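You operate a simulated robot arm through the tools that you are given. There is no shell and no other tool.

You run a simulated robot arm. Do the job below in one go: nothing can be reset, and whatever is moved stays where it is left.

Task
Scrub the grey plate clean with soap and rack it.
Fine: soap the teal sponge at the dish, put it back afterwards; plate on the clean rack. What is to be rubbed or washed off counts as gone when no trace of it is left.

It is judged by the outcome, as a careful person would: the job done as asked, and still so three seconds after it is handed in. It fails if anything else is knocked over, pushed out of place, dropped, spilled or broken.

Robot
A 6-joint arm with a two-finger parallel gripper, fixed in place. Base frame: the origin is on the floor under the middle of its stand, x ahead of it, y to its left, z up; the work surface is at about z = 860. Lengths are in mm, angles in degrees, forces in N, time in s.
With the tool pointing down near the work surface it reaches from about 360 to 880 mm from the base axis. Its first joint turns from -115.0 to 115.0 degrees. Payload 3.43 kg.
The tool frame sits at the grasp point between the pads (the TCP): z along the fingers, y along the line on which they close. The tips reach 34 mm beyond it. Largest opening 128 mm; finger width 24, thickness 12; the body of the gripper, 48 by 130 mm, starts 96 mm behind the TCP.
Orientation is that of the tool frame in the base frame, as [roll, pitch, yaw] about the fixed x, y, z axes, in that order (R = Rz(yaw) Ry(pitch) Rx(roll)). With the fingers straight down and closing along the base's y, the tool's x points along the base's -x, its y along +y and its z along -z.

Tools
- The arm moves only by the tool move_arm. Its argument "series" is text: rows parted by semicolons, each of 7 numbers parted by spaces: the shift along the tool's x, y, z in mm, then the turn, a rotation vector about the tool's x, y, z in degrees, then the opening, from 0 (shut) to 1 (fully open). In form: dx dy dz wx wy wz grip; .... A call has 1 to 20 rows; each row shifts and turns the commanded pose from where the row before left it, along the tool's axes as they then stand. Rows are played at 5 a second. More than 50 mm and 8.6 degrees between two rows, or a gripper value outside its range, and nothing of the call is played. Where a pose cannot be reached the arm comes as near as it can. A force on the tool above 40 N (or 10 N above the force at the start of the call, whichever is more), or a blocked arm, ends the call early, and 0.2 s more pass. The fingers move at their own pace (about 108 mm/s each) and stop on an object; they squeeze with about 26 N. The grip force told is the motor's: it shows also when the fingers shut on nothing. Time passes only in rows, and 0.2 s behind the last, so rows that do not move let the fingers close. The reply holds the time, the measured pose of the TCP, the force on the tool along the base axes, the opening and the grip force, in the units named above and with some noise, with the torque about the TCP (base axes, N m) and any sound that the robot's microphone picked up.
- Cameras (640 x 400 px; columns grow to the right, rows downward): "scene" is fixed at [49.7, 649.4, 1480.1]; the picture's right is [-0.85, -0.52, 0.00], its down [-0.22, 0.35, -0.91] and it looks along [0.47, -0.78, -0.42] (base axes); focal length 374 px, centre (320, 200). "wrist" rides on the gripper at [76, -11, -160] in the tool frame; the picture's right is [0.15, 0.99, 0.00], its down [-0.88, 0.13, -0.46] and it looks along [-0.45, 0.07, 0.89] (tool axes); focal length 234 px, centre (320, 200). There is no depth. A picture from a camera that has moved, and an enlarged one, comes with that camera's place and axes in the base frame and with its lens.
- capture(camera): a new picture of that camera. The clock stands still meanwhile.
- lift_body(by): moves the trunk up (or, below 0, down) by that many mm; the arm rides with it, the base frame stays. It gives what a move gives, with no picture.
- close_up(camera, box): a new picture of the part [left, top, right, bottom] of that camera's present view, enlarged. The clock stands still meanwhile.
- job_done(): hands the job in; it is judged then, once.

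Places have to be worked out from the pictures, the camera data and where the tool is seen. Open the gripper and draw the arm clear of the work before you hand the job in, unless the task says otherwise.

The tools are called after "Call:" as name(argument=value, ...) on one line, values as JSON. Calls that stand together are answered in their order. move_arm: Moves the arm, as the interface text tells. Its arguments: {"type":"object","properties":{"series":{"type":"string"}},"required":["series"]} The other tools are called the same way: lift_body (by) moves the trunk up or down; capture (camera) takes a picture; close_up (camera, box) takes an enlarged picture of a part of a camera's view; job_done () hands the job in.

At the start:

```text
clock: 0.0
tcp_pos: [494.3, -278.5, 1162.4]
ee_rot: [-180.0, 0.1, -179.9]
ft_force: [-1.1, -0.1, 0.2]
torque: [0.03, 0.04, -0.01]
grip_width: 128.5
grasp_force: 0.0
trunk travel left (down, up): [-625.0, 165.0]
```

scene: 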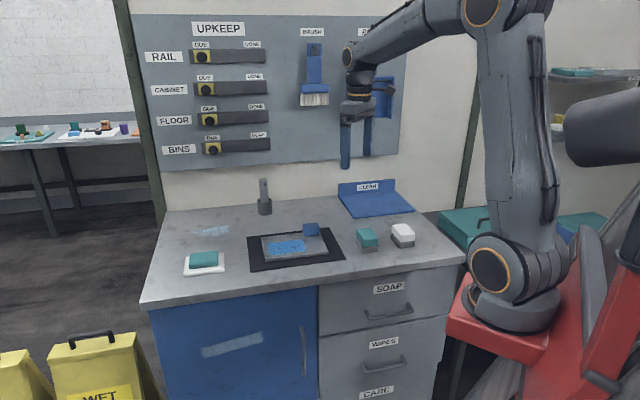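
wrist: 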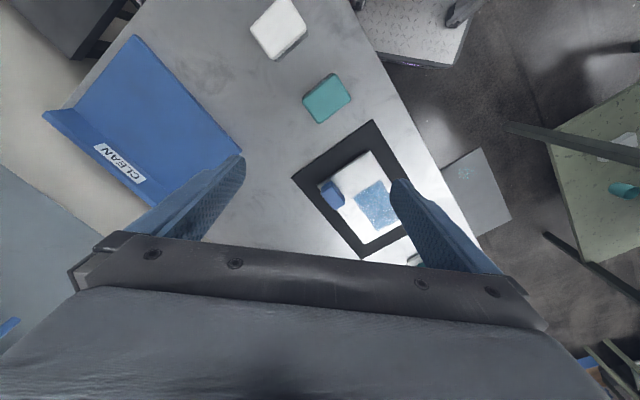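

I start by looking closer at the bench in both cameras to identify the sponge, soap dish, plate and rack.

Call:
close_up(camera="scene", box=[160, 170, 460, 300])

Call:
close_up(camera="wrist", box=[220, 0, 540, 270])

Call:
close_up(camera="scene", box=[130, 0, 420, 180])

```text
2.13 times, centred on (310, 235) of scene
camera zoom: at [49.7, 649.4, 1480.1], right [-0.85, -0.52, 0.0], down [-0.22, 0.35, -0.91], along [0.47, -0.78, -0.42], focal length 797 px, centre (341, 125)
```

zoom: 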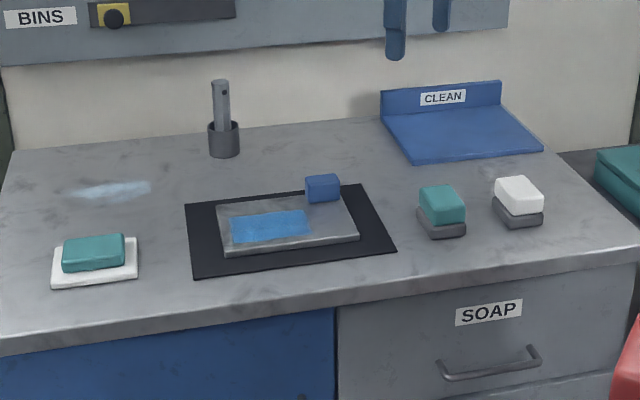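

```text
1.48 times, centred on (380, 135) of wrist
camera zoom: at [419.9, -289.8, 1322.9], right [-0.15, 0.99, 0.0], down [0.88, 0.13, 0.46], along [0.45, 0.07, -0.89], focal length 347 px, centre (231, 296)
```

zoom: 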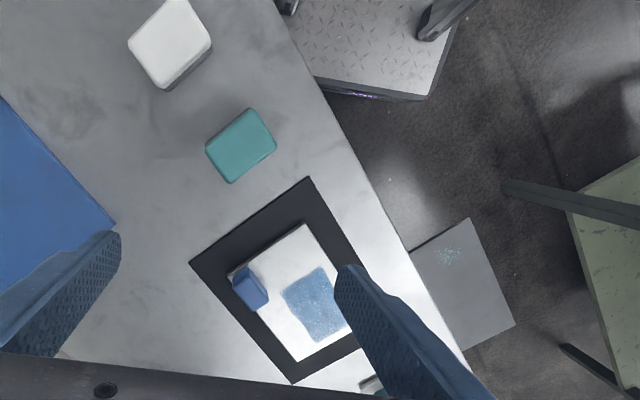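

```text
2.21 times, centred on (275, 90) of scene
camera zoom: at [49.7, 649.4, 1480.1], right [-0.85, -0.52, 0.0], down [-0.22, 0.35, -0.91], along [0.47, -0.78, -0.42], focal length 825 px, centre (419, 443)
```

zoom: 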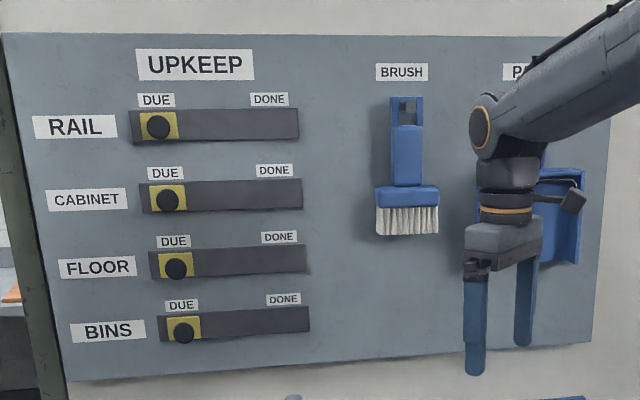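

The bench seems to run at about 45° to the base axes: teal sponge near (444,-272), white sponge beside it, plate on black mat near (624,-158), dish with teal soap near (782,62), rack "CLEAN" near (548,-596). I turn the tool 45° to line up with the bench and look again.

Call:
move_arm(series="0 0 0 0 0 7.5 1; 0 0 0 0 0 7.5 1; 0 0 0 0 0 7.5 1; 0 0 0 0 0 7.5 1; 0 0 0 0 0 7.5 1; 0 0 0 0 0 7.5 1; 0 0 0 0 0 0 1")

Call:
capture(camera="wrist")

```text
clock: 1.6
tcp_pos: [494.4, -279.1, 1163.3]
ee_rot: [-180.0, 0.0, 134.8]
ft_force: [0.2, -0.2, 0.0]
torque: [-0.02, -0.01, -0.01]
grip_width: 128.2
grasp_force: 0.0
trunk travel left (down, up): [-625.0, 165.0]
```

```text
taken
camera wrist: at [434.6, -233.3, 1323.6], right [0.6, 0.8, 0.0], down [0.71, -0.53, 0.46], along [0.37, -0.27, -0.89], focal length 234 px, centre (320, 200)
```

wrist: 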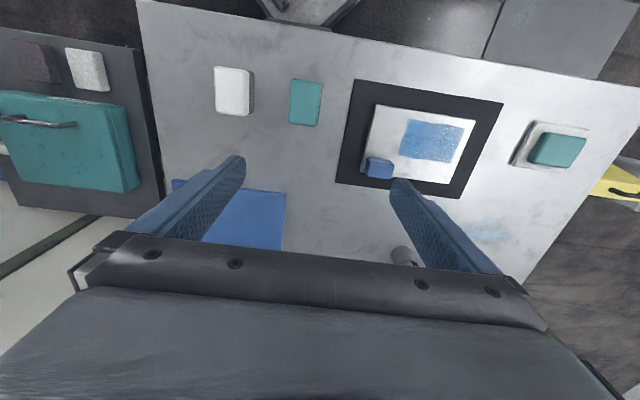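

The tool is now almost square to the bench (mat is about 276 x 197 mm). I take enlarged views of the items.

Call:
close_up(camera="wrist", box=[320, 60, 520, 220])

Call:
close_up(camera="wrist", box=[200, 50, 340, 140])

Call:
close_up(camera="wrist", box=[480, 100, 620, 190])

Call:
close_up(camera="scene", box=[350, 200, 430, 260])

Call:
close_up(camera="scene", box=[170, 220, 350, 300])

Call:
close_up(camera="scene", box=[320, 160, 440, 230])

```text
2.50 times, centred on (420, 140) of wrist
camera zoom: at [434.6, -233.3, 1323.6], right [0.6, 0.8, 0.0], down [0.71, -0.53, 0.46], along [0.37, -0.27, -0.89], focal length 585 px, centre (70, 350)
```

zoom: 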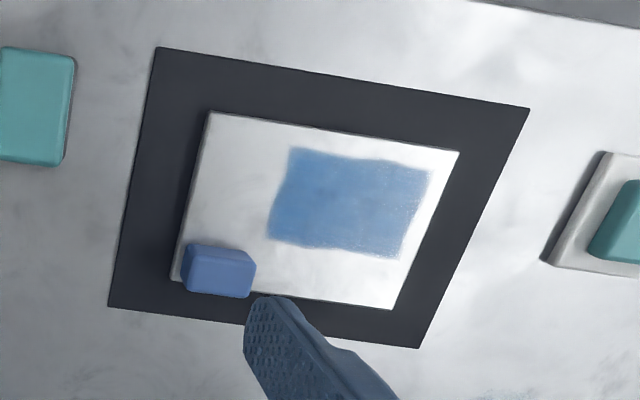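

```text
4.44 times, centred on (270, 95) of wrist
camera zoom: at [434.6, -233.3, 1323.6], right [0.6, 0.8, 0.0], down [0.71, -0.53, 0.46], along [0.37, -0.27, -0.89], focal length 1041 px, centre (542, 667)
```

zoom: 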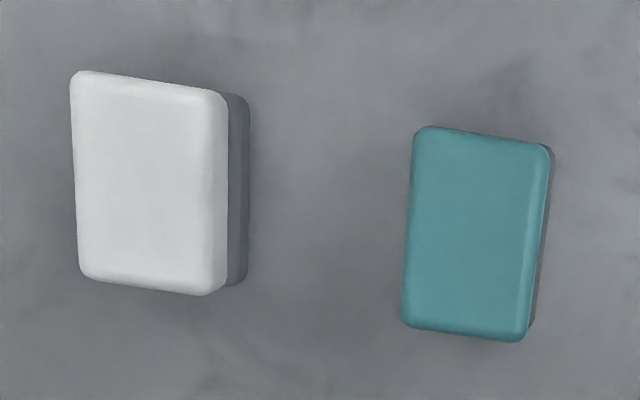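

```text
4.44 times, centred on (550, 145) of wrist
camera zoom: at [434.6, -233.3, 1323.6], right [0.6, 0.8, 0.0], down [0.71, -0.53, 0.46], along [0.37, -0.27, -0.89], focal length 1041 px, centre (-702, 444)
```

zoom: 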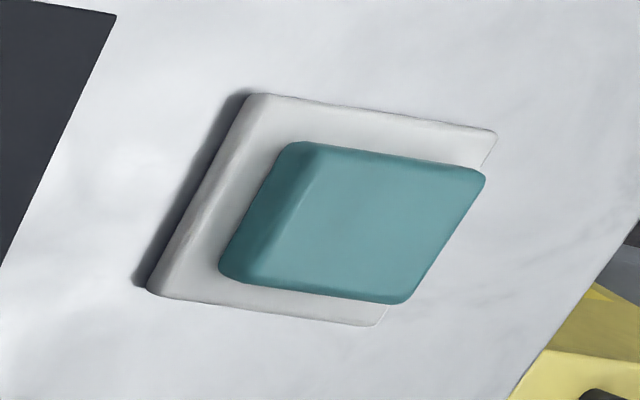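

```text
6.67 times, centred on (390, 230) of scene
camera zoom: at [49.7, 649.4, 1480.1], right [-0.85, -0.52, 0.0], down [-0.22, 0.35, -0.91], along [0.47, -0.78, -0.42], focal length 2491 px, centre (-147, 0)
```

zoom: 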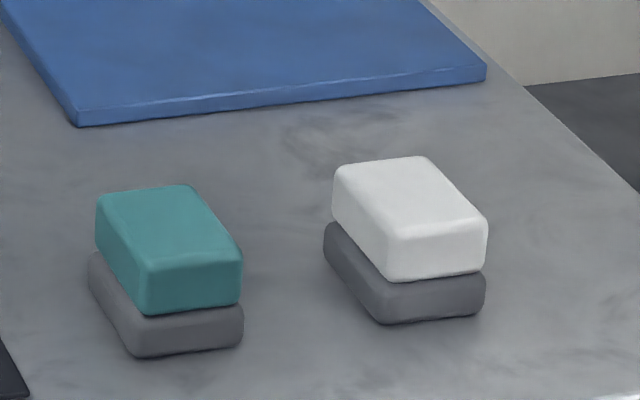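

```text
3.56 times, centred on (260, 260) of scene
camera zoom: at [49.7, 649.4, 1480.1], right [-0.85, -0.52, 0.0], down [-0.22, 0.35, -0.91], along [0.47, -0.78, -0.42], focal length 1328 px, centre (533, -13)
```

zoom: 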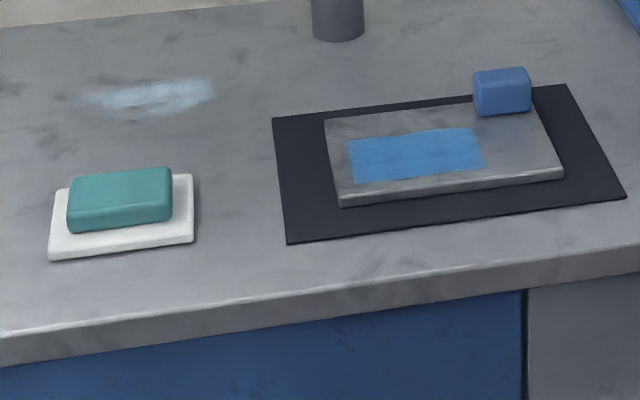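

```text
5.33 times, centred on (380, 195) of scene
camera zoom: at [49.7, 649.4, 1480.1], right [-0.85, -0.52, 0.0], down [-0.22, 0.35, -0.91], along [0.47, -0.78, -0.42], focal length 1993 px, centre (0, 227)
```

zoom: 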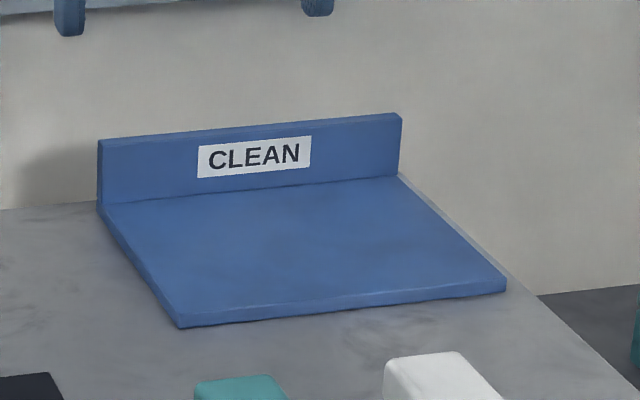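

Sponge: teal top about 47 x 68 mm, centre near (445,-273), top about z=911, grey lower layer up to about 883. Plate about 187 x 128 mm with a blue knob at its back-right corner; dirt patch about 115 x 69 mm. I move above the sponge and look from nearer.

Call:
move_arm(series="13 -10 45 0 0 -0.2 0.8; 13 -10 45 0 0 0 0.8; 13 -11 43 0 0 0 0.8; 0 0 0 0 0 0 0.8; 0 0 0 0 0 0 0.8")

Call:
capture(camera="wrist")

Call:
capture(camera="scene")

```text
clock: 2.8
tcp_pos: [444.4, -273.6, 1031.4]
ee_rot: [-180.0, 0.0, 135.2]
ft_force: [0.3, 0.4, 0.4]
torque: [0.03, 0.01, 0.0]
grip_width: 102.6
grasp_force: 0.1
trunk travel left (down, up): [-625.0, 165.0]
```

```text
taken
camera wrist: at [385.2, -226.9, 1190.4], right [0.59, 0.81, 0.0], down [0.72, -0.53, 0.46], along [0.37, -0.27, -0.89], focal length 234 px, centre (320, 200)
```

wrist: 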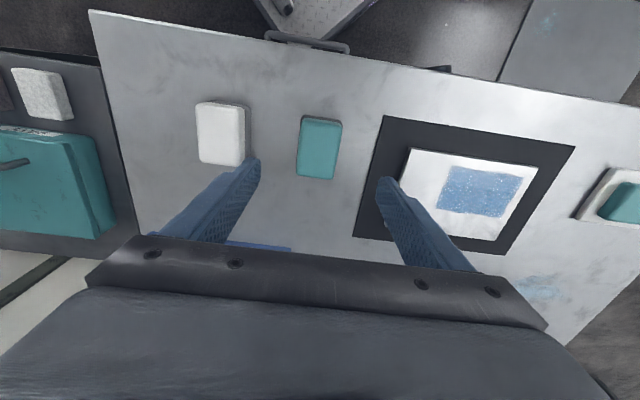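

```text
taken
```

scene: 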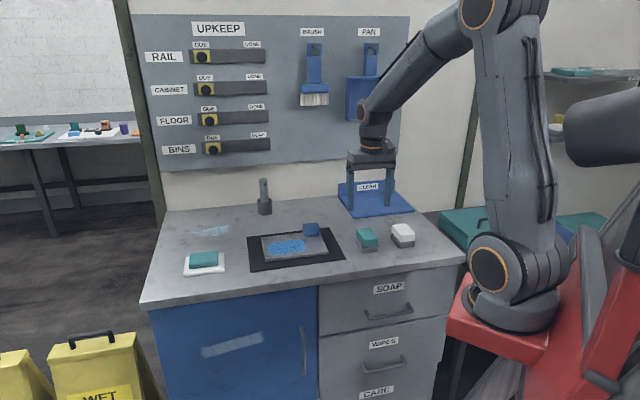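

The sponge sits centred between the open fingers (offset about 2 mm). I go down so the tips reach z≈884, on the teal part only, and close.

Call:
move_arm(series="1 -1 40 0 0 0 0.75; 0 0 40 0 0 0 0.75; 0 0 25 0 0 0 0.75; 0 0 8 0 0 0 0.75; 0 0 0 0 0 0 0.75")

Call:
capture(camera="wrist")

Call:
close_up(camera="scene", box=[320, 140, 440, 260])

```text
clock: 4.0
tcp_pos: [443.9, -274.1, 918.8]
ee_rot: [-179.9, 0.0, 135.2]
ft_force: [-0.2, -0.2, 0.0]
torque: [-0.01, 0.04, 0.01]
grip_width: 95.8
grasp_force: 0.1
trunk travel left (down, up): [-625.0, 165.0]
```

```text
taken
camera wrist: at [383.5, -228.4, 1078.0], right [0.59, 0.81, 0.0], down [0.72, -0.53, 0.46], along [0.37, -0.27, -0.89], focal length 234 px, centre (320, 200)
```

wrist: 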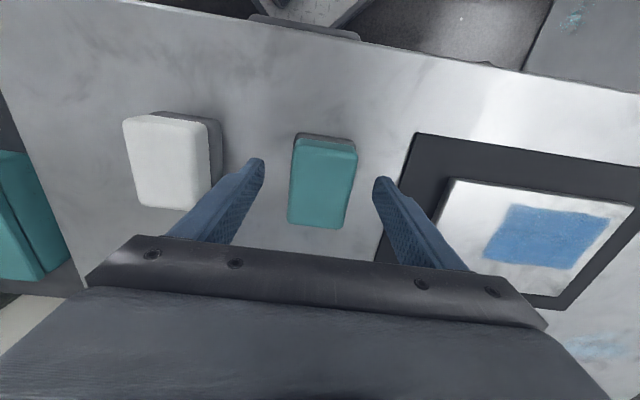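

```text
3.33 times, centred on (380, 200) of scene
camera zoom: at [49.7, 649.4, 1480.1], right [-0.85, -0.52, 0.0], down [-0.22, 0.35, -0.91], along [0.47, -0.78, -0.42], focal length 1245 px, centre (120, 200)
```

zoom: 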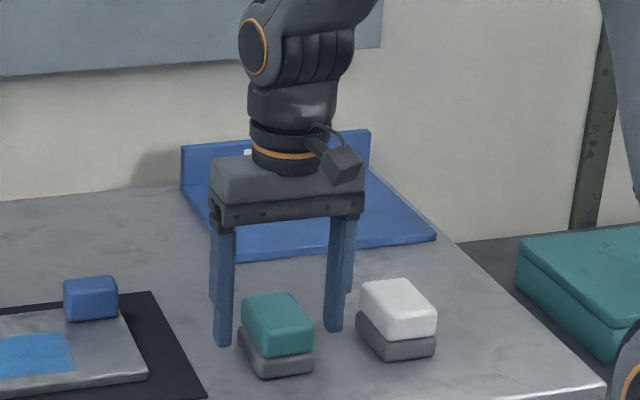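

Fingers straddle the teal part with even clearance. I close on it.

Call:
move_arm(series="0 0 0 0 0 0 0.45; 0 0 0 0 0 0 0.3; 0 0 0 0 0 0 0.1; 0 0 0 0 0 0 0; 0 0 0 0 0 0 0")

Call:
close_up(camera="scene", box=[320, 140, 440, 260])

```text
clock: 5.2
tcp_pos: [442.9, -274.5, 918.3]
ee_rot: [179.9, 0.0, 135.2]
ft_force: [-0.2, 0.8, 0.3]
torque: [0.01, -0.01, 0.01]
grip_width: 49.0
grasp_force: 25.7
trunk travel left (down, up): [-625.0, 165.0]
```

```text
3.33 times, centred on (380, 200) of scene
camera zoom: at [49.7, 649.4, 1480.1], right [-0.85, -0.52, 0.0], down [-0.22, 0.35, -0.91], along [0.47, -0.78, -0.42], focal length 1245 px, centre (120, 200)
```

zoom: 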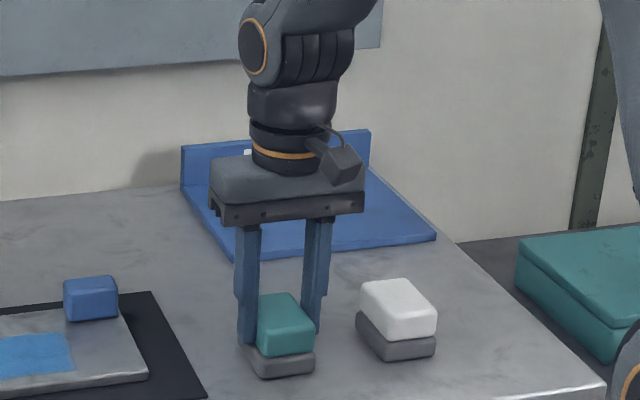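

The sponge is held at 49 mm width with 26 N. I lift slowly by 60 mm and check whether the grey layer comes along.

Call:
move_arm(series="0 0 -5 0 0 0 0; 0 0 -15 0 0 0 0; 0 0 -40 0 0 0 0; 0 0 0 0 0 0 0")

Call:
close_up(camera="scene", box=[320, 140, 440, 260])

Call:
capture(camera="wrist")

```text
clock: 6.2
tcp_pos: [442.0, -274.2, 978.3]
ee_rot: [-180.0, 0.0, 135.2]
ft_force: [0.1, -0.2, -0.5]
torque: [0.01, 0.0, -0.02]
grip_width: 49.2
grasp_force: 25.8
trunk travel left (down, up): [-625.0, 165.0]
```

```text
3.33 times, centred on (380, 200) of scene
camera zoom: at [49.7, 649.4, 1480.1], right [-0.85, -0.52, 0.0], down [-0.22, 0.35, -0.91], along [0.47, -0.78, -0.42], focal length 1245 px, centre (120, 200)
```

zoom: 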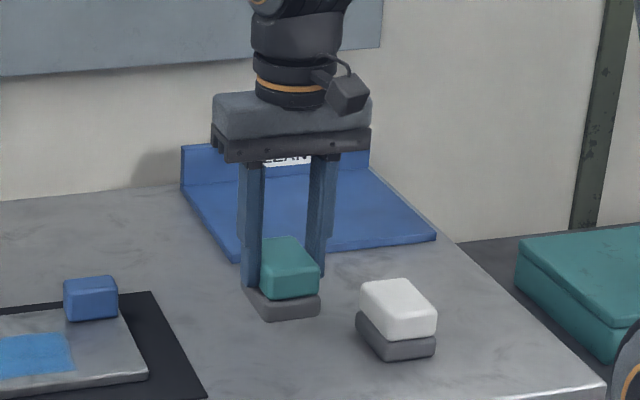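

```text
taken
camera wrist: at [382.7, -227.8, 1137.6], right [0.59, 0.81, 0.0], down [0.72, -0.53, 0.46], along [0.37, -0.27, -0.89], focal length 234 px, centre (320, 200)
```

wrist: 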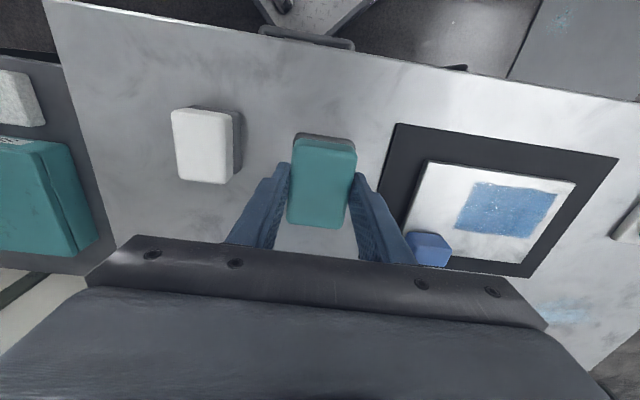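

The whole sponge (teal and grey) lifts as one piece, its underside about 58 mm below the TCP. I raise it and carry it toward the dish, stopping short to look.

Call:
move_arm(series="0 0 -40 0 0 0 0; 0 20 -12 0 0 0 0; -1 45 0 0 0 0 0; -2 45 0 0 0 0 0; -2 45 0 0 0 0 0; -2 45 0 0 0 0 0; -2 45 0 0 0 0 0; -2 45 0 0 0 0 0; -2 45 0 0 0 0 0; -2 45 0 0 0 0 0; 0 0 0 0 0 0 0")

Call:
capture(camera="wrist")

Call:
capture(camera="scene")

```text
clock: 8.6
tcp_pos: [723.6, -11.5, 1028.6]
ee_rot: [-180.0, 0.0, 135.2]
ft_force: [0.1, -0.4, -0.7]
torque: [-0.01, -0.01, 0.01]
grip_width: 49.0
grasp_force: 25.7
trunk travel left (down, up): [-625.0, 165.0]
```

```text
taken
camera wrist: at [662.5, 33.9, 1188.7], right [0.59, 0.8, 0.0], down [0.72, -0.53, 0.46], along [0.37, -0.27, -0.89], focal length 234 px, centre (320, 200)
```

wrist: 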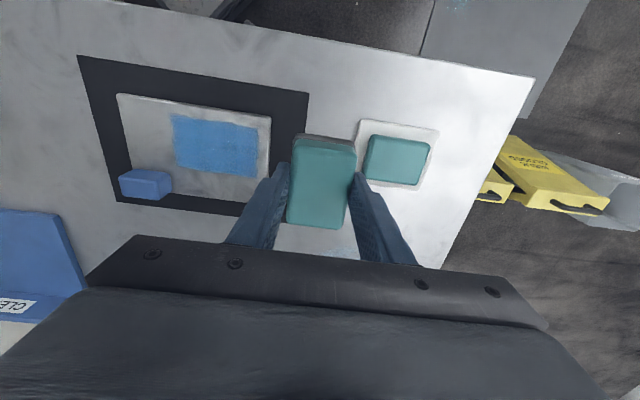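

```text
taken
```

scene: 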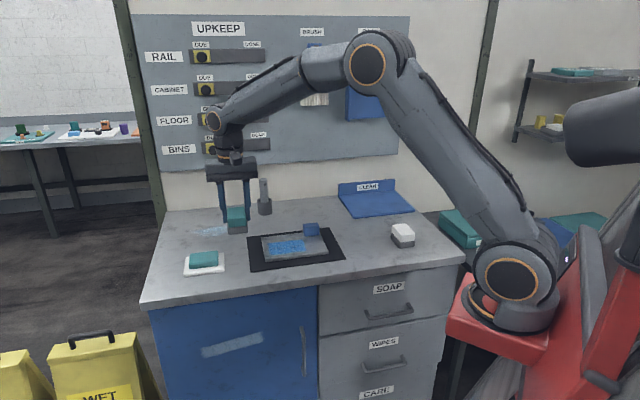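

The dish centre lies about 104 mm further along the bench (soap about 79 x 61 mm). I move over it and lower to just above, then check from the scene camera.

Call:
move_arm(series="-2 50 0 0 0 0 0; -2 50 0 0 0 0 0; 0 4 30 0 0 0 0; 0 0 30 0 0 0 0; 0 0 0 0 0 0 0")

Call:
close_up(camera="scene", box=[150, 180, 270, 300])

Call:
capture(camera="wrist")

```text
clock: 9.8
tcp_pos: [797.9, 56.6, 970.1]
ee_rot: [179.9, -0.1, 135.2]
ft_force: [-0.8, -0.1, -1.6]
torque: [0.04, -0.02, 0.0]
grip_width: 49.1
grasp_force: 25.6
trunk travel left (down, up): [-625.0, 165.0]
```

```text
3.33 times, centred on (210, 240) of scene
camera zoom: at [49.7, 649.4, 1480.1], right [-0.85, -0.52, 0.0], down [-0.22, 0.35, -0.91], along [0.47, -0.78, -0.42], focal length 1245 px, centre (687, 67)
```

zoom: 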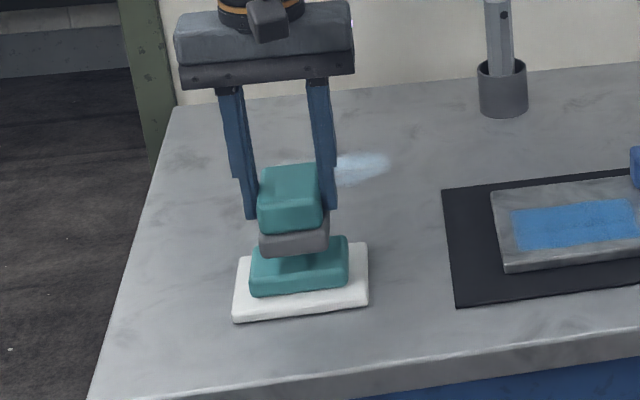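

```text
taken
camera wrist: at [737.8, 102.3, 1128.4], right [0.59, 0.81, 0.0], down [0.72, -0.53, 0.46], along [0.37, -0.27, -0.89], focal length 234 px, centre (320, 200)
```

wrist: 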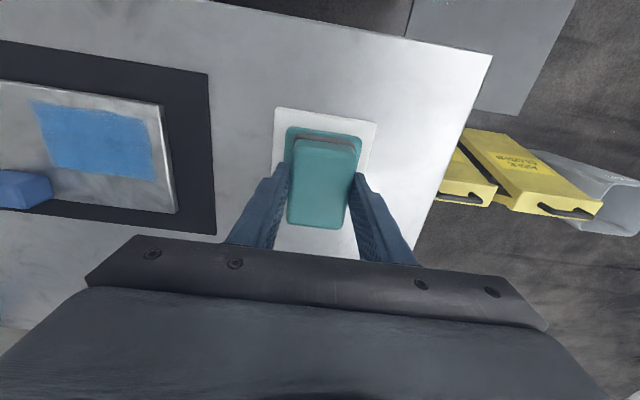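

The sponge hangs centred above the soap. I lower in small steps, watching the force.

Call:
move_arm(series="0 0 8 0 0 0 0; 0 0 5 0 0 0 0; 0 0 3 0 0 0 0; 0 0 2 0 0 0 0")

Call:
close_up(camera="scene", box=[150, 180, 270, 300])

```text
clock: 10.8
tcp_pos: [798.1, 56.5, 951.1]
ee_rot: [-180.0, 0.0, 135.2]
ft_force: [0.1, -0.3, -0.9]
torque: [0.01, -0.03, 0.02]
grip_width: 49.1
grasp_force: 25.9
trunk travel left (down, up): [-625.0, 165.0]
```

```text
3.33 times, centred on (210, 240) of scene
camera zoom: at [49.7, 649.4, 1480.1], right [-0.85, -0.52, 0.0], down [-0.22, 0.35, -0.91], along [0.47, -0.78, -0.42], focal length 1245 px, centre (687, 67)
```

zoom: 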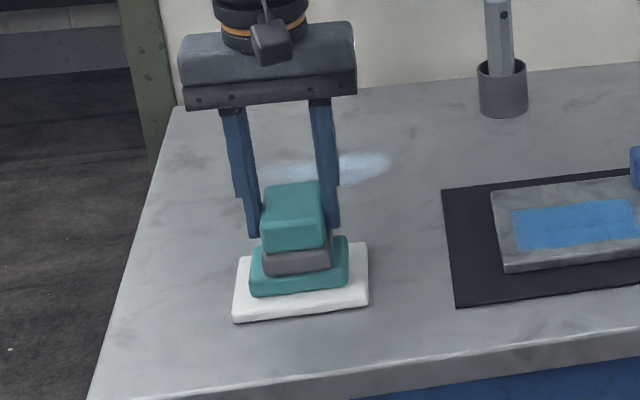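

Not yet in contact (force about zero). I go on down in 1–2 mm steps.

Call:
move_arm(series="0 0 2 0 0 0 0; 0 0 2 0 0 0 0; 0 0 1 0 0 0 0; 0 0 1 0 0 0 0")

```text
clock: 11.8
tcp_pos: [800.1, 55.9, 950.1]
ee_rot: [179.8, 0.2, 135.2]
ft_force: [-6.9, -0.7, 14.0]
torque: [-0.05, 0.45, 0.04]
grip_width: 49.4
grasp_force: 26.0
trunk travel left (down, up): [-625.0, 165.0]
stopped in row 4: the force on the tool passed its limit at 42 N (the readings are from after the stop); the commanded pose is now the measured one
```

Contact with the soap came at TCP z≈950; the force peaked and the call stopped, still pressing at 14 N. I check that nothing shifted.

Call:
close_up(camera="scene", box=[150, 180, 270, 300])

Call:
capture(camera="wrist")

```text
3.33 times, centred on (210, 240) of scene
camera zoom: at [49.7, 649.4, 1480.1], right [-0.85, -0.52, 0.0], down [-0.22, 0.35, -0.91], along [0.47, -0.78, -0.42], focal length 1245 px, centre (687, 67)
```

zoom: 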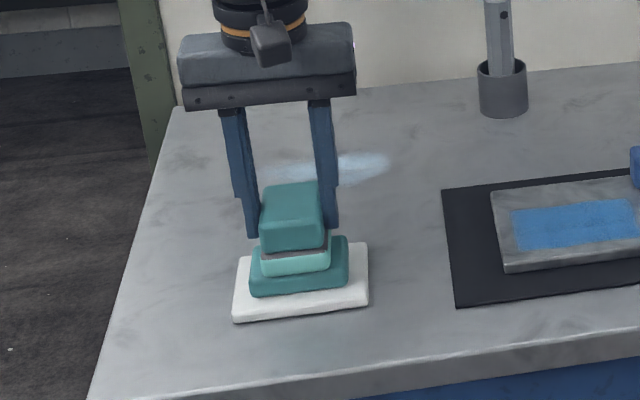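

```text
taken
camera wrist: at [738.0, 102.6, 1109.6], right [0.59, 0.81, 0.0], down [0.71, -0.53, 0.46], along [0.37, -0.27, -0.89], focal length 234 px, centre (320, 200)
```

wrist: 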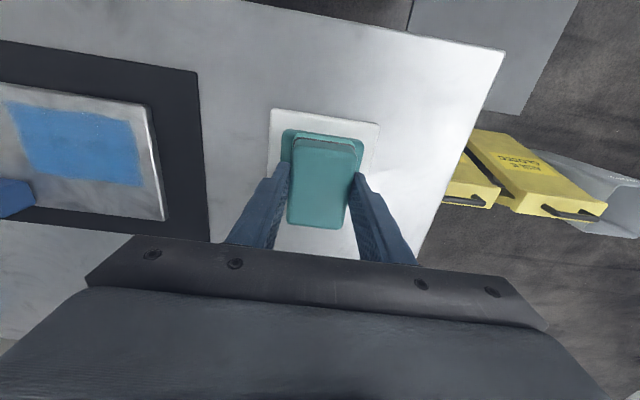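

The grey layer now carries a light foam band – the sponge is soaped, and dish and soap have not moved. I lift straight up and carry it above the plate's dirt patch (about (645,-127)).

Call:
move_arm(series="0 0 -5 0 0 0 0; 0 0 -20 0 0 0 0; 0 0 -35 0 0 0 0; -3 -40 0 0 0 0 0; -3 -40 0 0 0 0 0; -3 -40 0 0 0 0 0; -4 -40 0 0 0 0 0; -4 -40 0 0 0 0 0; -3 -40 0 0 0 0 0; 0 0 0 0 0 0 0")

Call:
capture(camera="wrist")

Call:
close_up(camera="scene", box=[160, 150, 360, 290])

```text
clock: 14.0
tcp_pos: [644.3, -128.2, 1008.3]
ee_rot: [179.9, 0.1, 135.2]
ft_force: [0.3, -0.1, 0.0]
torque: [0.0, 0.05, 0.0]
grip_width: 48.9
grasp_force: 26.1
trunk travel left (down, up): [-625.0, 165.0]
```

```text
taken
camera wrist: at [584.0, -81.3, 1167.6], right [0.59, 0.81, 0.0], down [0.72, -0.53, 0.46], along [0.37, -0.27, -0.89], focal length 234 px, centre (320, 200)
```

wrist: 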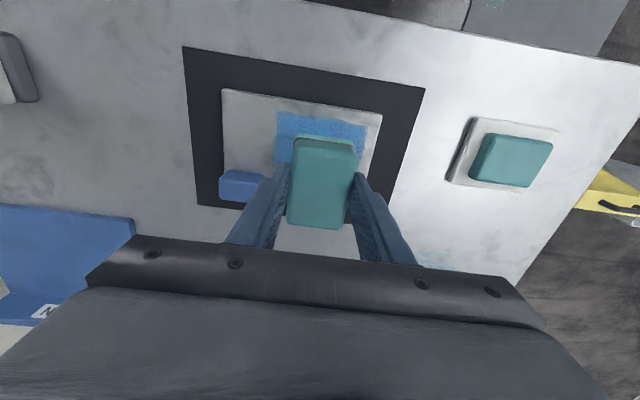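

```text
2.86 times, centred on (260, 220) of scene
camera zoom: at [49.7, 649.4, 1480.1], right [-0.85, -0.52, 0.0], down [-0.22, 0.35, -0.91], along [0.47, -0.78, -0.42], focal length 1068 px, centre (491, 143)
```

zoom: 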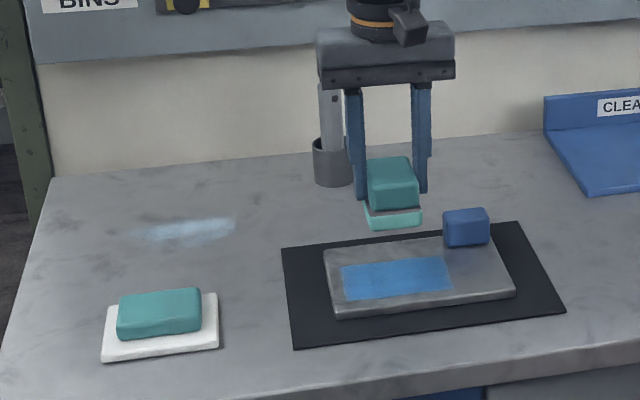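

The patch lies under the sponge, spanning roughly ±55 mm along tool y and ±36 mm along tool x; the knob is behind at a ≈ -35 and b < -70. I go down to just above the plate and then feel for contact.

Call:
move_arm(series="0 2 30 0 0 0 0; 0 0 25 0 0 0 0; 0 0 8 0 0 0 0; 0 0 3 0 0 0 0; 0 0 2 0 0 0 0; 0 0 0 0 0 0 0")

Call:
close_up(camera="scene", box=[230, 180, 360, 280])

```text
clock: 15.4
tcp_pos: [645.5, -125.4, 941.3]
ee_rot: [179.8, 0.2, 135.2]
ft_force: [0.6, 0.3, 0.0]
torque: [0.0, -0.03, -0.01]
grip_width: 49.1
grasp_force: 25.5
trunk travel left (down, up): [-625.0, 165.0]
```

```text
4.00 times, centred on (295, 230) of scene
camera zoom: at [49.7, 649.4, 1480.1], right [-0.85, -0.52, 0.0], down [-0.22, 0.35, -0.91], along [0.47, -0.78, -0.42], focal length 1494 px, centre (420, 80)
```

zoom: 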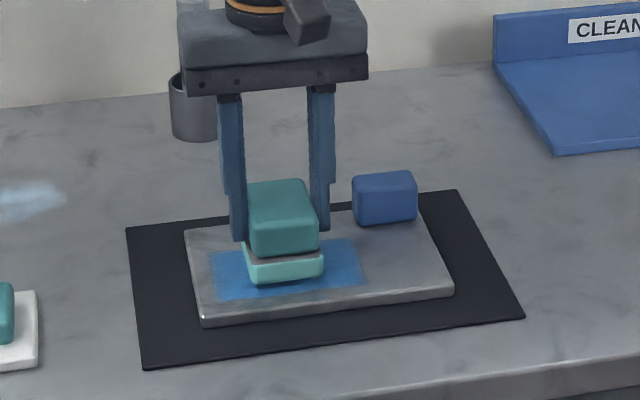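

About 5–8 mm to go. I remove the small tool tilt and keep lowering in 1–2 mm steps.

Call:
move_arm(series="0 0 2 0.2 0.2 0 0; 0 0 1 0 0 0 0; 0 0 1 0 0 0 0; 0 0 1 0 0 0 0")

```text
clock: 16.4
tcp_pos: [645.2, -126.2, 935.7]
ee_rot: [-179.9, -0.2, 135.1]
ft_force: [-0.1, 0.0, -0.8]
torque: [-0.01, -0.01, -0.02]
grip_width: 49.2
grasp_force: 26.1
trunk travel left (down, up): [-625.0, 165.0]
```

Still free of contact; I continue by single millimetres.

Call:
move_arm(series="0 0 1 0 0 0 0; 0 0 1 0 0 0 0")

```text
clock: 17.0
tcp_pos: [645.7, -125.6, 934.6]
ee_rot: [179.9, 0.1, 135.2]
ft_force: [-3.3, 2.3, 15.9]
torque: [-0.2, -0.1, -0.05]
grip_width: 49.1
grasp_force: 26.0
trunk travel left (down, up): [-625.0, 165.0]
```

Contact at about 16 N on the plate. I ease off half a millimetre and start with a short stroke to see how it wipes and whether the plate stays put.

Call:
move_arm(series="0 0 -0.5 0 0 0 0; 0 8 0 0 0 0 0; 0 8 0 0 0 0 0; 0 8 0 0 0 0 0; 0 8 0 0 0 0 0; 0 0 0 0 0 0 0")

Call:
close_up(camera="scene", box=[230, 180, 360, 280])

Call:
capture(camera="wrist")

```text
clock: 18.4
tcp_pos: [667.4, -104.3, 934.8]
ee_rot: [-180.0, 0.1, 135.2]
ft_force: [-8.5, -8.5, 16.5]
torque: [-0.38, 0.28, -0.06]
grip_width: 49.2
grasp_force: 25.9
trunk travel left (down, up): [-625.0, 165.0]
```

```text
4.00 times, centred on (295, 230) of scene
camera zoom: at [49.7, 649.4, 1480.1], right [-0.85, -0.52, 0.0], down [-0.22, 0.35, -0.91], along [0.47, -0.78, -0.42], focal length 1494 px, centre (420, 80)
```

zoom: 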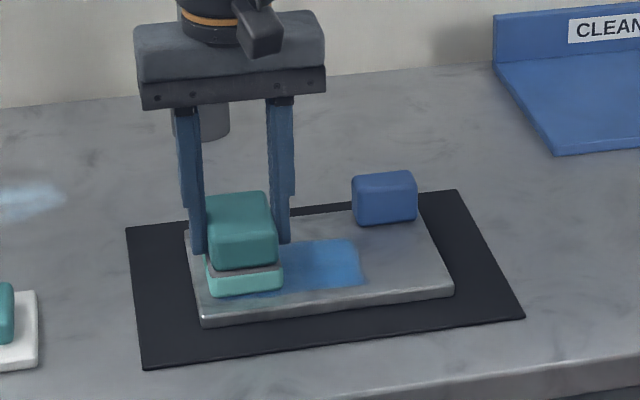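

```text
taken
camera wrist: at [607.3, -58.1, 1093.8], right [0.59, 0.8, 0.0], down [0.72, -0.53, 0.45], along [0.37, -0.27, -0.89], focal length 234 px, centre (320, 200)
```

wrist: 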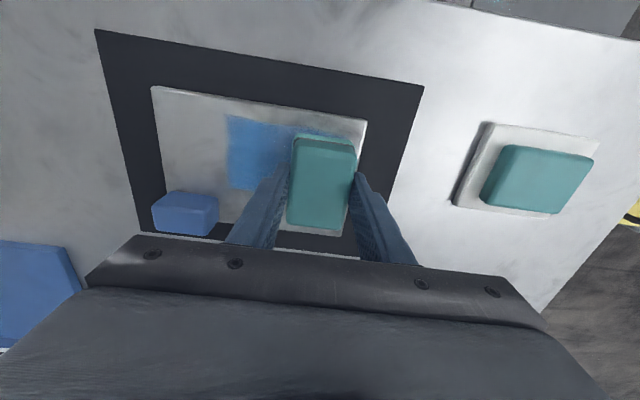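

The plate stayed put and the patch begins to fade where rubbed. Before wider strokes I check how close the knob is to the sponge path.

Call:
close_up(camera="wrist", box=[140, 80, 380, 240])

```text
2.50 times, centred on (260, 160) of wrist
camera zoom: at [607.3, -58.1, 1093.8], right [0.59, 0.8, 0.0], down [0.72, -0.53, 0.45], along [0.37, -0.27, -0.89], focal length 585 px, centre (470, 300)
```

zoom: 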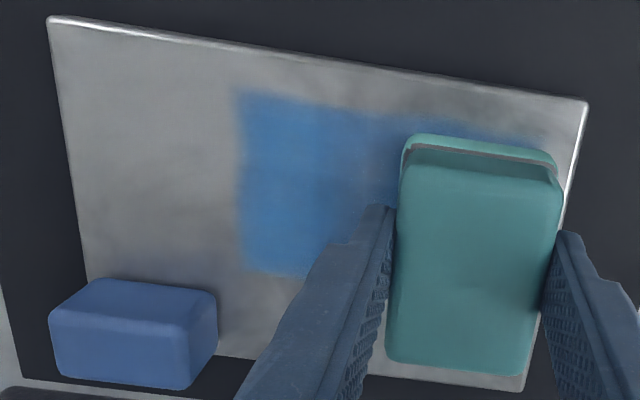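

Knob front face is ~45 mm behind patch centre and its side ~67 mm along, so the sponge path (reaching to -40 / -62) clears it. I now scrub with full strokes in two lanes at slightly less force.

Call:
move_arm(series="5 0 -0.4 0 0 0 0; 0 -9 0 0 0 0 0; 0 -9 0 0 0 0 0; 0 -9 0 0 0 0 0; 0 -9 0 0 0 0 0; 0 -9 0 0 0 0 0; 0 -9 0 0 0 0 0; 0 -9 0 0 0 0 0; 0 -8 0 0 0 0 0; -10 0 0 0 0 0 0; 0 9 0 0 0 0 0; 0 9 0 0 0 0 0; 0 9 0 0 0 0 0; 0 9 0 0 0 0 0; 0 9 0 0 0 0 0; 0 9 0 0 0 0 0; 0 9 0 0 0 0 0; 0 8 0 0 0 0 0; 5 0 0 0 0 0 0")

Call:
close_up(camera="scene", box=[230, 180, 360, 280])

Call:
close_up(camera="wrist", box=[140, 80, 380, 240])

```text
clock: 22.4
tcp_pos: [669.3, -102.9, 934.3]
ee_rot: [-179.9, 0.1, 135.3]
ft_force: [4.2, -1.6, 5.4]
torque: [0.02, -0.07, -0.02]
grip_width: 49.4
grasp_force: 26.4
trunk travel left (down, up): [-625.0, 165.0]
```

```text
4.00 times, centred on (295, 230) of scene
camera zoom: at [49.7, 649.4, 1480.1], right [-0.85, -0.52, 0.0], down [-0.22, 0.35, -0.91], along [0.47, -0.78, -0.42], focal length 1494 px, centre (420, 80)
```

zoom: 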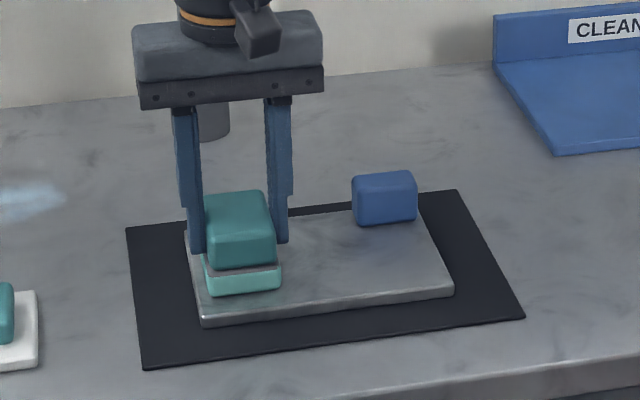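

```text
2.50 times, centred on (260, 160) of wrist
camera zoom: at [608.9, -58.2, 1093.5], right [0.59, 0.81, 0.0], down [0.72, -0.53, 0.46], along [0.37, -0.27, -0.89], focal length 585 px, centre (470, 300)
```

zoom: 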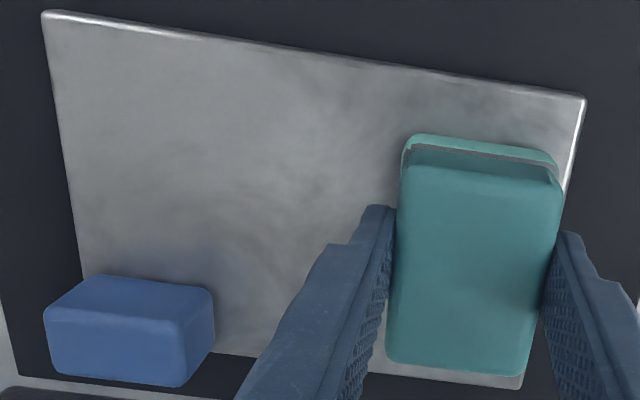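

The patch looks gone. I make one more wider pass over the whole patch area and its edges so no trace stays, before lifting to inspect.

Call:
move_arm(series="0 6 0.2 0 0 0 0; 9 0 0 0 0 0 0; 0 -9 0 0 0 0 0; 0 -9 0 0 0 0 0; 0 -9 0 0 0 0 0; 0 -9 0 0 0 0 0; 0 -9 0 0 0 0 0; 0 -9 0 0 0 0 0; 0 -9 0 0 0 0 0; 0 -9 0 0 0 0 0; 0 -8 0 0 0 0 0; -8 4 0 0 0 0 0; -8 0 0 0 0 0 0; 0 9 0 0 0 0 0; 0 9 0 0 0 0 0; 0 9 0 0 0 0 0; 0 9 0 0 0 0 0; 0 9 0 0 0 0 0; 0 9 0 0 0 0 0; 0 9 0 0 0 0 0")

Call:
move_arm(series="0 9 0 0 0 0 0; 0 4 0 0 0 0 0; 7 0 0 0 0 0 0; 0 -9 0 0 0 0 0; 0 -9 0 0 0 0 0; 0 -9 0 0 0 0 0; 0 -9 0 0 0 0 0; 0 -9 0 0 0 0 0; 0 -9 0 0 0 0 0; 0 -9 0 0 0 0 0; 0 -9 0 0 0 0 0; 0 -6 0 0 0 0 0; 0 9 0 0 0 0 0; 0 9 0 0 0 0 0; 0 9 0 0 0 0 0; 0 9 0 0 0 0 0; 0 0 -5 0 0 0 0; 0 0 -30 0 0 0 0; 0 0 -30 0 0 0 0; 0 0 0 0 0 0 0")

Call:
close_up(camera="scene", box=[230, 180, 360, 280])

Call:
capture(camera="wrist")

```text
clock: 25.0
tcp_pos: [610.8, -148.6, 933.5]
ee_rot: [-179.7, -0.5, 135.3]
ft_force: [-9.9, 10.5, 20.0]
torque: [0.23, -0.07, 0.1]
grip_width: 49.3
grasp_force: 25.8
trunk travel left (down, up): [-625.0, 165.0]
stopped in row 12: the force on the tool passed its limit at 46 N (the readings are from after the stop); the commanded pose is now the measured one
```

```text
clock: 29.2
tcp_pos: [586.9, -167.2, 997.7]
ee_rot: [-179.7, -0.6, 135.2]
ft_force: [-0.3, -0.4, -1.0]
torque: [0.03, 0.01, 0.0]
grip_width: 49.0
grasp_force: 25.9
trunk travel left (down, up): [-625.0, 165.0]
```

```text
4.00 times, centred on (295, 230) of scene
camera zoom: at [49.7, 649.4, 1480.1], right [-0.85, -0.52, 0.0], down [-0.22, 0.35, -0.91], along [0.47, -0.78, -0.42], focal length 1494 px, centre (420, 80)
```

zoom: 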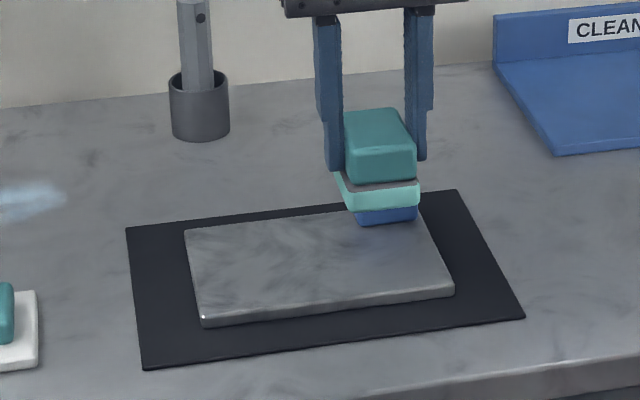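

```text
taken
camera wrist: at [529.0, -121.8, 1157.9], right [0.59, 0.81, 0.0], down [0.72, -0.53, 0.45], along [0.36, -0.27, -0.9], focal length 234 px, centre (320, 200)
```

wrist: 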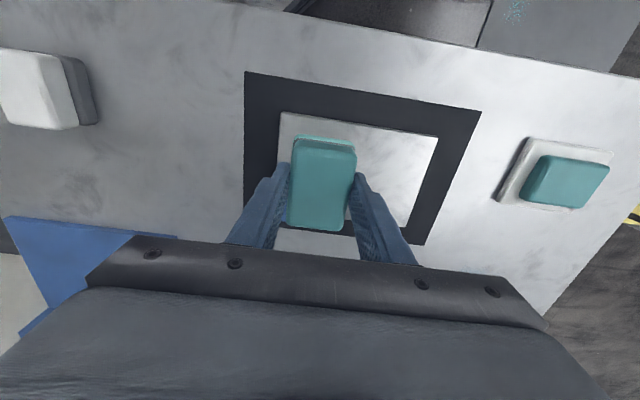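

The first call stopped early at row 12 (46 N peak), so the later strokes ran shifted, but the pictures show plate, knob and mat still in place. I straighten the small tilt, move the sponge aside to above its home, and inspect the plate; from now on I send one move at a time.

Call:
move_arm(series="0 0 -10 -0.3 -0.6 0 0; 4 -35 -10 0 0 0 0; 4 -35 0 0 0 0 0; 5 -35 0 0 0 0 0; 6 -36 0 0 0 0 0; 6 -36 0 0 0 0 0; 0 0 0 0 0 0 0")

Call:
capture(camera="wrist")

Call:
close_up(camera="scene", box=[240, 200, 360, 280])

Call:
close_up(camera="wrist", box=[380, 100, 620, 260])

```text
clock: 30.8
tcp_pos: [444.4, -277.9, 1017.0]
ee_rot: [-180.0, 0.0, 135.2]
ft_force: [-0.8, 0.7, -1.0]
torque: [0.02, 0.02, -0.01]
grip_width: 48.9
grasp_force: 26.0
trunk travel left (down, up): [-625.0, 165.0]
```

```text
taken
camera wrist: at [384.8, -230.5, 1176.2], right [0.59, 0.81, 0.0], down [0.72, -0.53, 0.46], along [0.37, -0.27, -0.89], focal length 234 px, centre (320, 200)
```

wrist: 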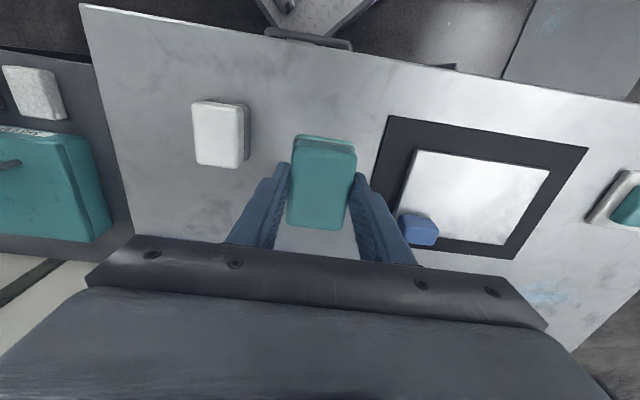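

```text
5.00 times, centred on (300, 240) of scene
camera zoom: at [49.7, 649.4, 1480.1], right [-0.85, -0.52, 0.0], down [-0.22, 0.35, -0.91], along [0.47, -0.78, -0.42], focal length 1868 px, centre (420, 0)
```

zoom: 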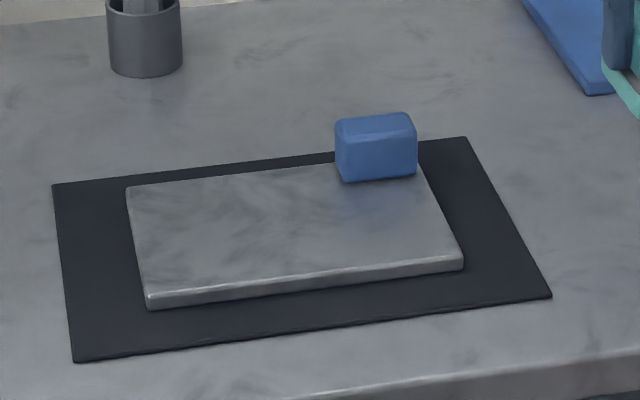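

```text
2.50 times, centred on (500, 180) of wrist
camera zoom: at [384.8, -230.5, 1176.2], right [0.59, 0.81, 0.0], down [0.72, -0.53, 0.46], along [0.37, -0.27, -0.89], focal length 585 px, centre (-130, 250)
```

zoom: 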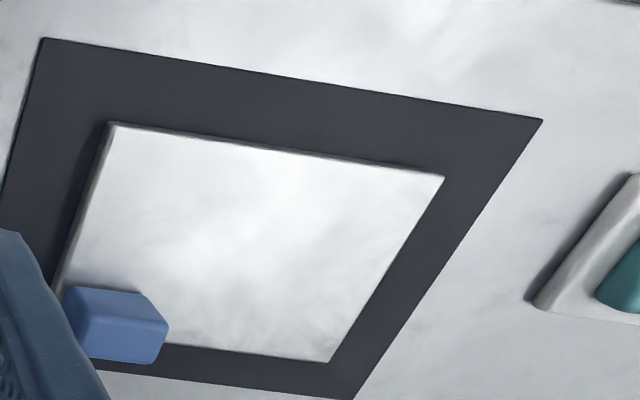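

Both views show a clean grey plate. I zoom in harder to look for faint remains before putting the sponge back.

Call:
close_up(camera="scene", box=[258, 225, 298, 265])

Call:
close_up(camera="scene", box=[290, 225, 340, 265])

Call:
close_up(camera="scene", box=[340, 140, 440, 260])

```text
10.00 times, centred on (278, 245) of scene
camera zoom: at [49.7, 649.4, 1480.1], right [-0.85, -0.52, 0.0], down [-0.22, 0.35, -0.91], along [0.47, -0.78, -0.42], focal length 3736 px, centre (740, -250)
```

zoom: 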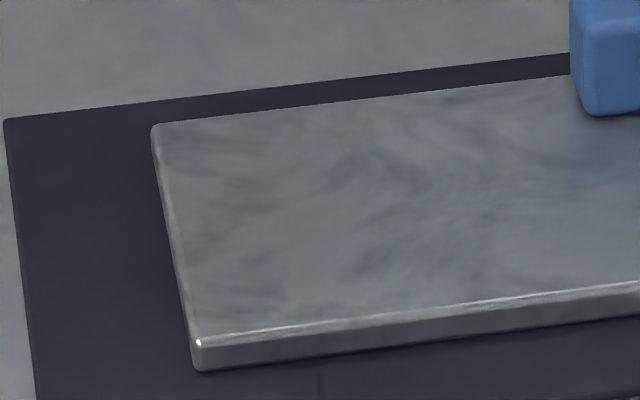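

```text
10.00 times, centred on (315, 245) of scene
camera zoom: at [49.7, 649.4, 1480.1], right [-0.85, -0.52, 0.0], down [-0.22, 0.35, -0.91], along [0.47, -0.78, -0.42], focal length 3736 px, centre (370, -250)
```

zoom: 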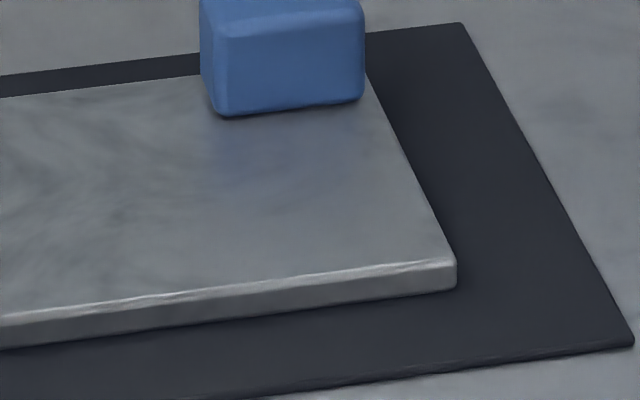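

```text
3.33 times, centred on (390, 200) of scene
camera zoom: at [49.7, 649.4, 1480.1], right [-0.85, -0.52, 0.0], down [-0.22, 0.35, -0.91], along [0.47, -0.78, -0.42], focal length 1245 px, centre (87, 200)
```

zoom: 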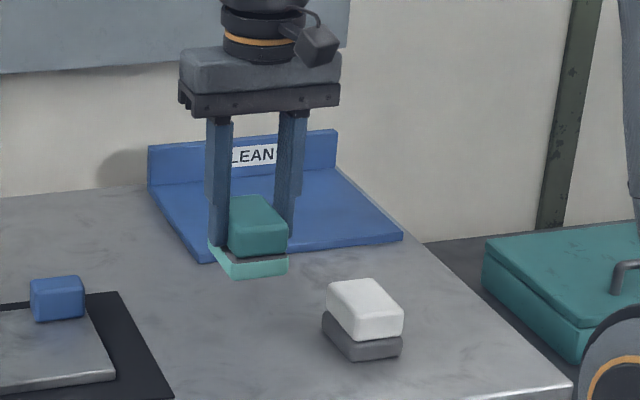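

I see only the marbled grey, but to be sure of faint edges I make one more light pass while the sponge is still soaped. I go back above the patch centre and down to just above the plate.

Call:
move_arm(series="-6 41 0 0 0 0 0; -6 41 0 0 0 0 0; -6 41 0 0 0 0 0; -6 41 0 0 0 0 0; -6 42 0 0 0 0 0; -6 42 0 0 0 0 0; 0 0 40 0 0 0 0; 0 0 30 0 0 0 0; 0 0 6 0 0 0 0; 0 0 0 0 0 0 0")

```text
clock: 33.0
tcp_pos: [645.1, -123.5, 941.8]
ee_rot: [180.0, 0.0, 135.3]
ft_force: [-0.6, 0.1, -1.0]
torque: [0.02, 0.01, 0.01]
grip_width: 49.3
grasp_force: 25.8
trunk travel left (down, up): [-625.0, 165.0]
```

At (a≈3, b≈3) of the patch centre, 7 mm above contact. I lower to light contact.

Call:
move_arm(series="0 0 3 0 0 0 0; 0 0 2 0 0 0 0; 0 0 1 0 0 0 0; 0 0 0.7 0 0 0 0; 0 0 0 0 0 0 0")

```text
clock: 34.2
tcp_pos: [645.6, -123.0, 934.4]
ee_rot: [180.0, 0.1, 135.2]
ft_force: [0.4, -0.8, -0.2]
torque: [-0.01, -0.02, -0.04]
grip_width: 49.1
grasp_force: 25.6
trunk travel left (down, up): [-625.0, 165.0]
```

Call:
move_arm(series="0 0 0.6 0 0 0 0; 0 0 0.5 0 0 0 0; 0 0 0 0 0 0 0")

```text
clock: 35.0
tcp_pos: [644.4, -123.3, 934.7]
ee_rot: [179.9, 0.0, 135.2]
ft_force: [-0.4, 0.0, -0.6]
torque: [-0.01, 0.01, -0.04]
grip_width: 49.0
grasp_force: 26.4
trunk travel left (down, up): [-625.0, 165.0]
```

Still no contact; I go on in half-millimetre steps.

Call:
move_arm(series="0 0 0.6 0 0 0 0; 0 0 0.5 0 0 0 0; 0 0 0 0 0 0 0")

```text
clock: 35.8
tcp_pos: [644.9, -124.8, 934.2]
ee_rot: [179.9, 0.2, 135.1]
ft_force: [-2.9, 1.1, 20.3]
torque: [0.46, 0.64, 0.05]
grip_width: 49.0
grasp_force: 25.9
trunk travel left (down, up): [-625.0, 165.0]
```

Contact at 20 N; I ease off and run the first lane (a≈+6) along the whole patch.

Call:
move_arm(series="0 0 -0.6 0 0 0 0; 3 0 0 0 0 0 0; 0 9 0 0 0 0 0; 0 9 0 0 0 0 0; 0 9 0 0 0 0 0; 0 8 0 0 0 0 0; 0 -9 0 0 0 0 0; 0 -9 0 0 0 0 0; 0 -9 0 0 0 0 0; 0 -9 0 0 0 0 0; 0 -9 0 0 0 0 0; 0 -9 0 0 0 0 0; 0 -9 0 0 0 0 0; 0 -9 0 0 0 0 0; 0 -4 0 0 0 0 0")

```text
clock: 39.0
tcp_pos: [613.3, -149.8, 933.0]
ee_rot: [-180.0, 0.1, 135.3]
ft_force: [-0.4, -0.1, -0.7]
torque: [-0.02, 0.03, 0.02]
grip_width: 49.0
grasp_force: 25.8
trunk travel left (down, up): [-625.0, 165.0]
```

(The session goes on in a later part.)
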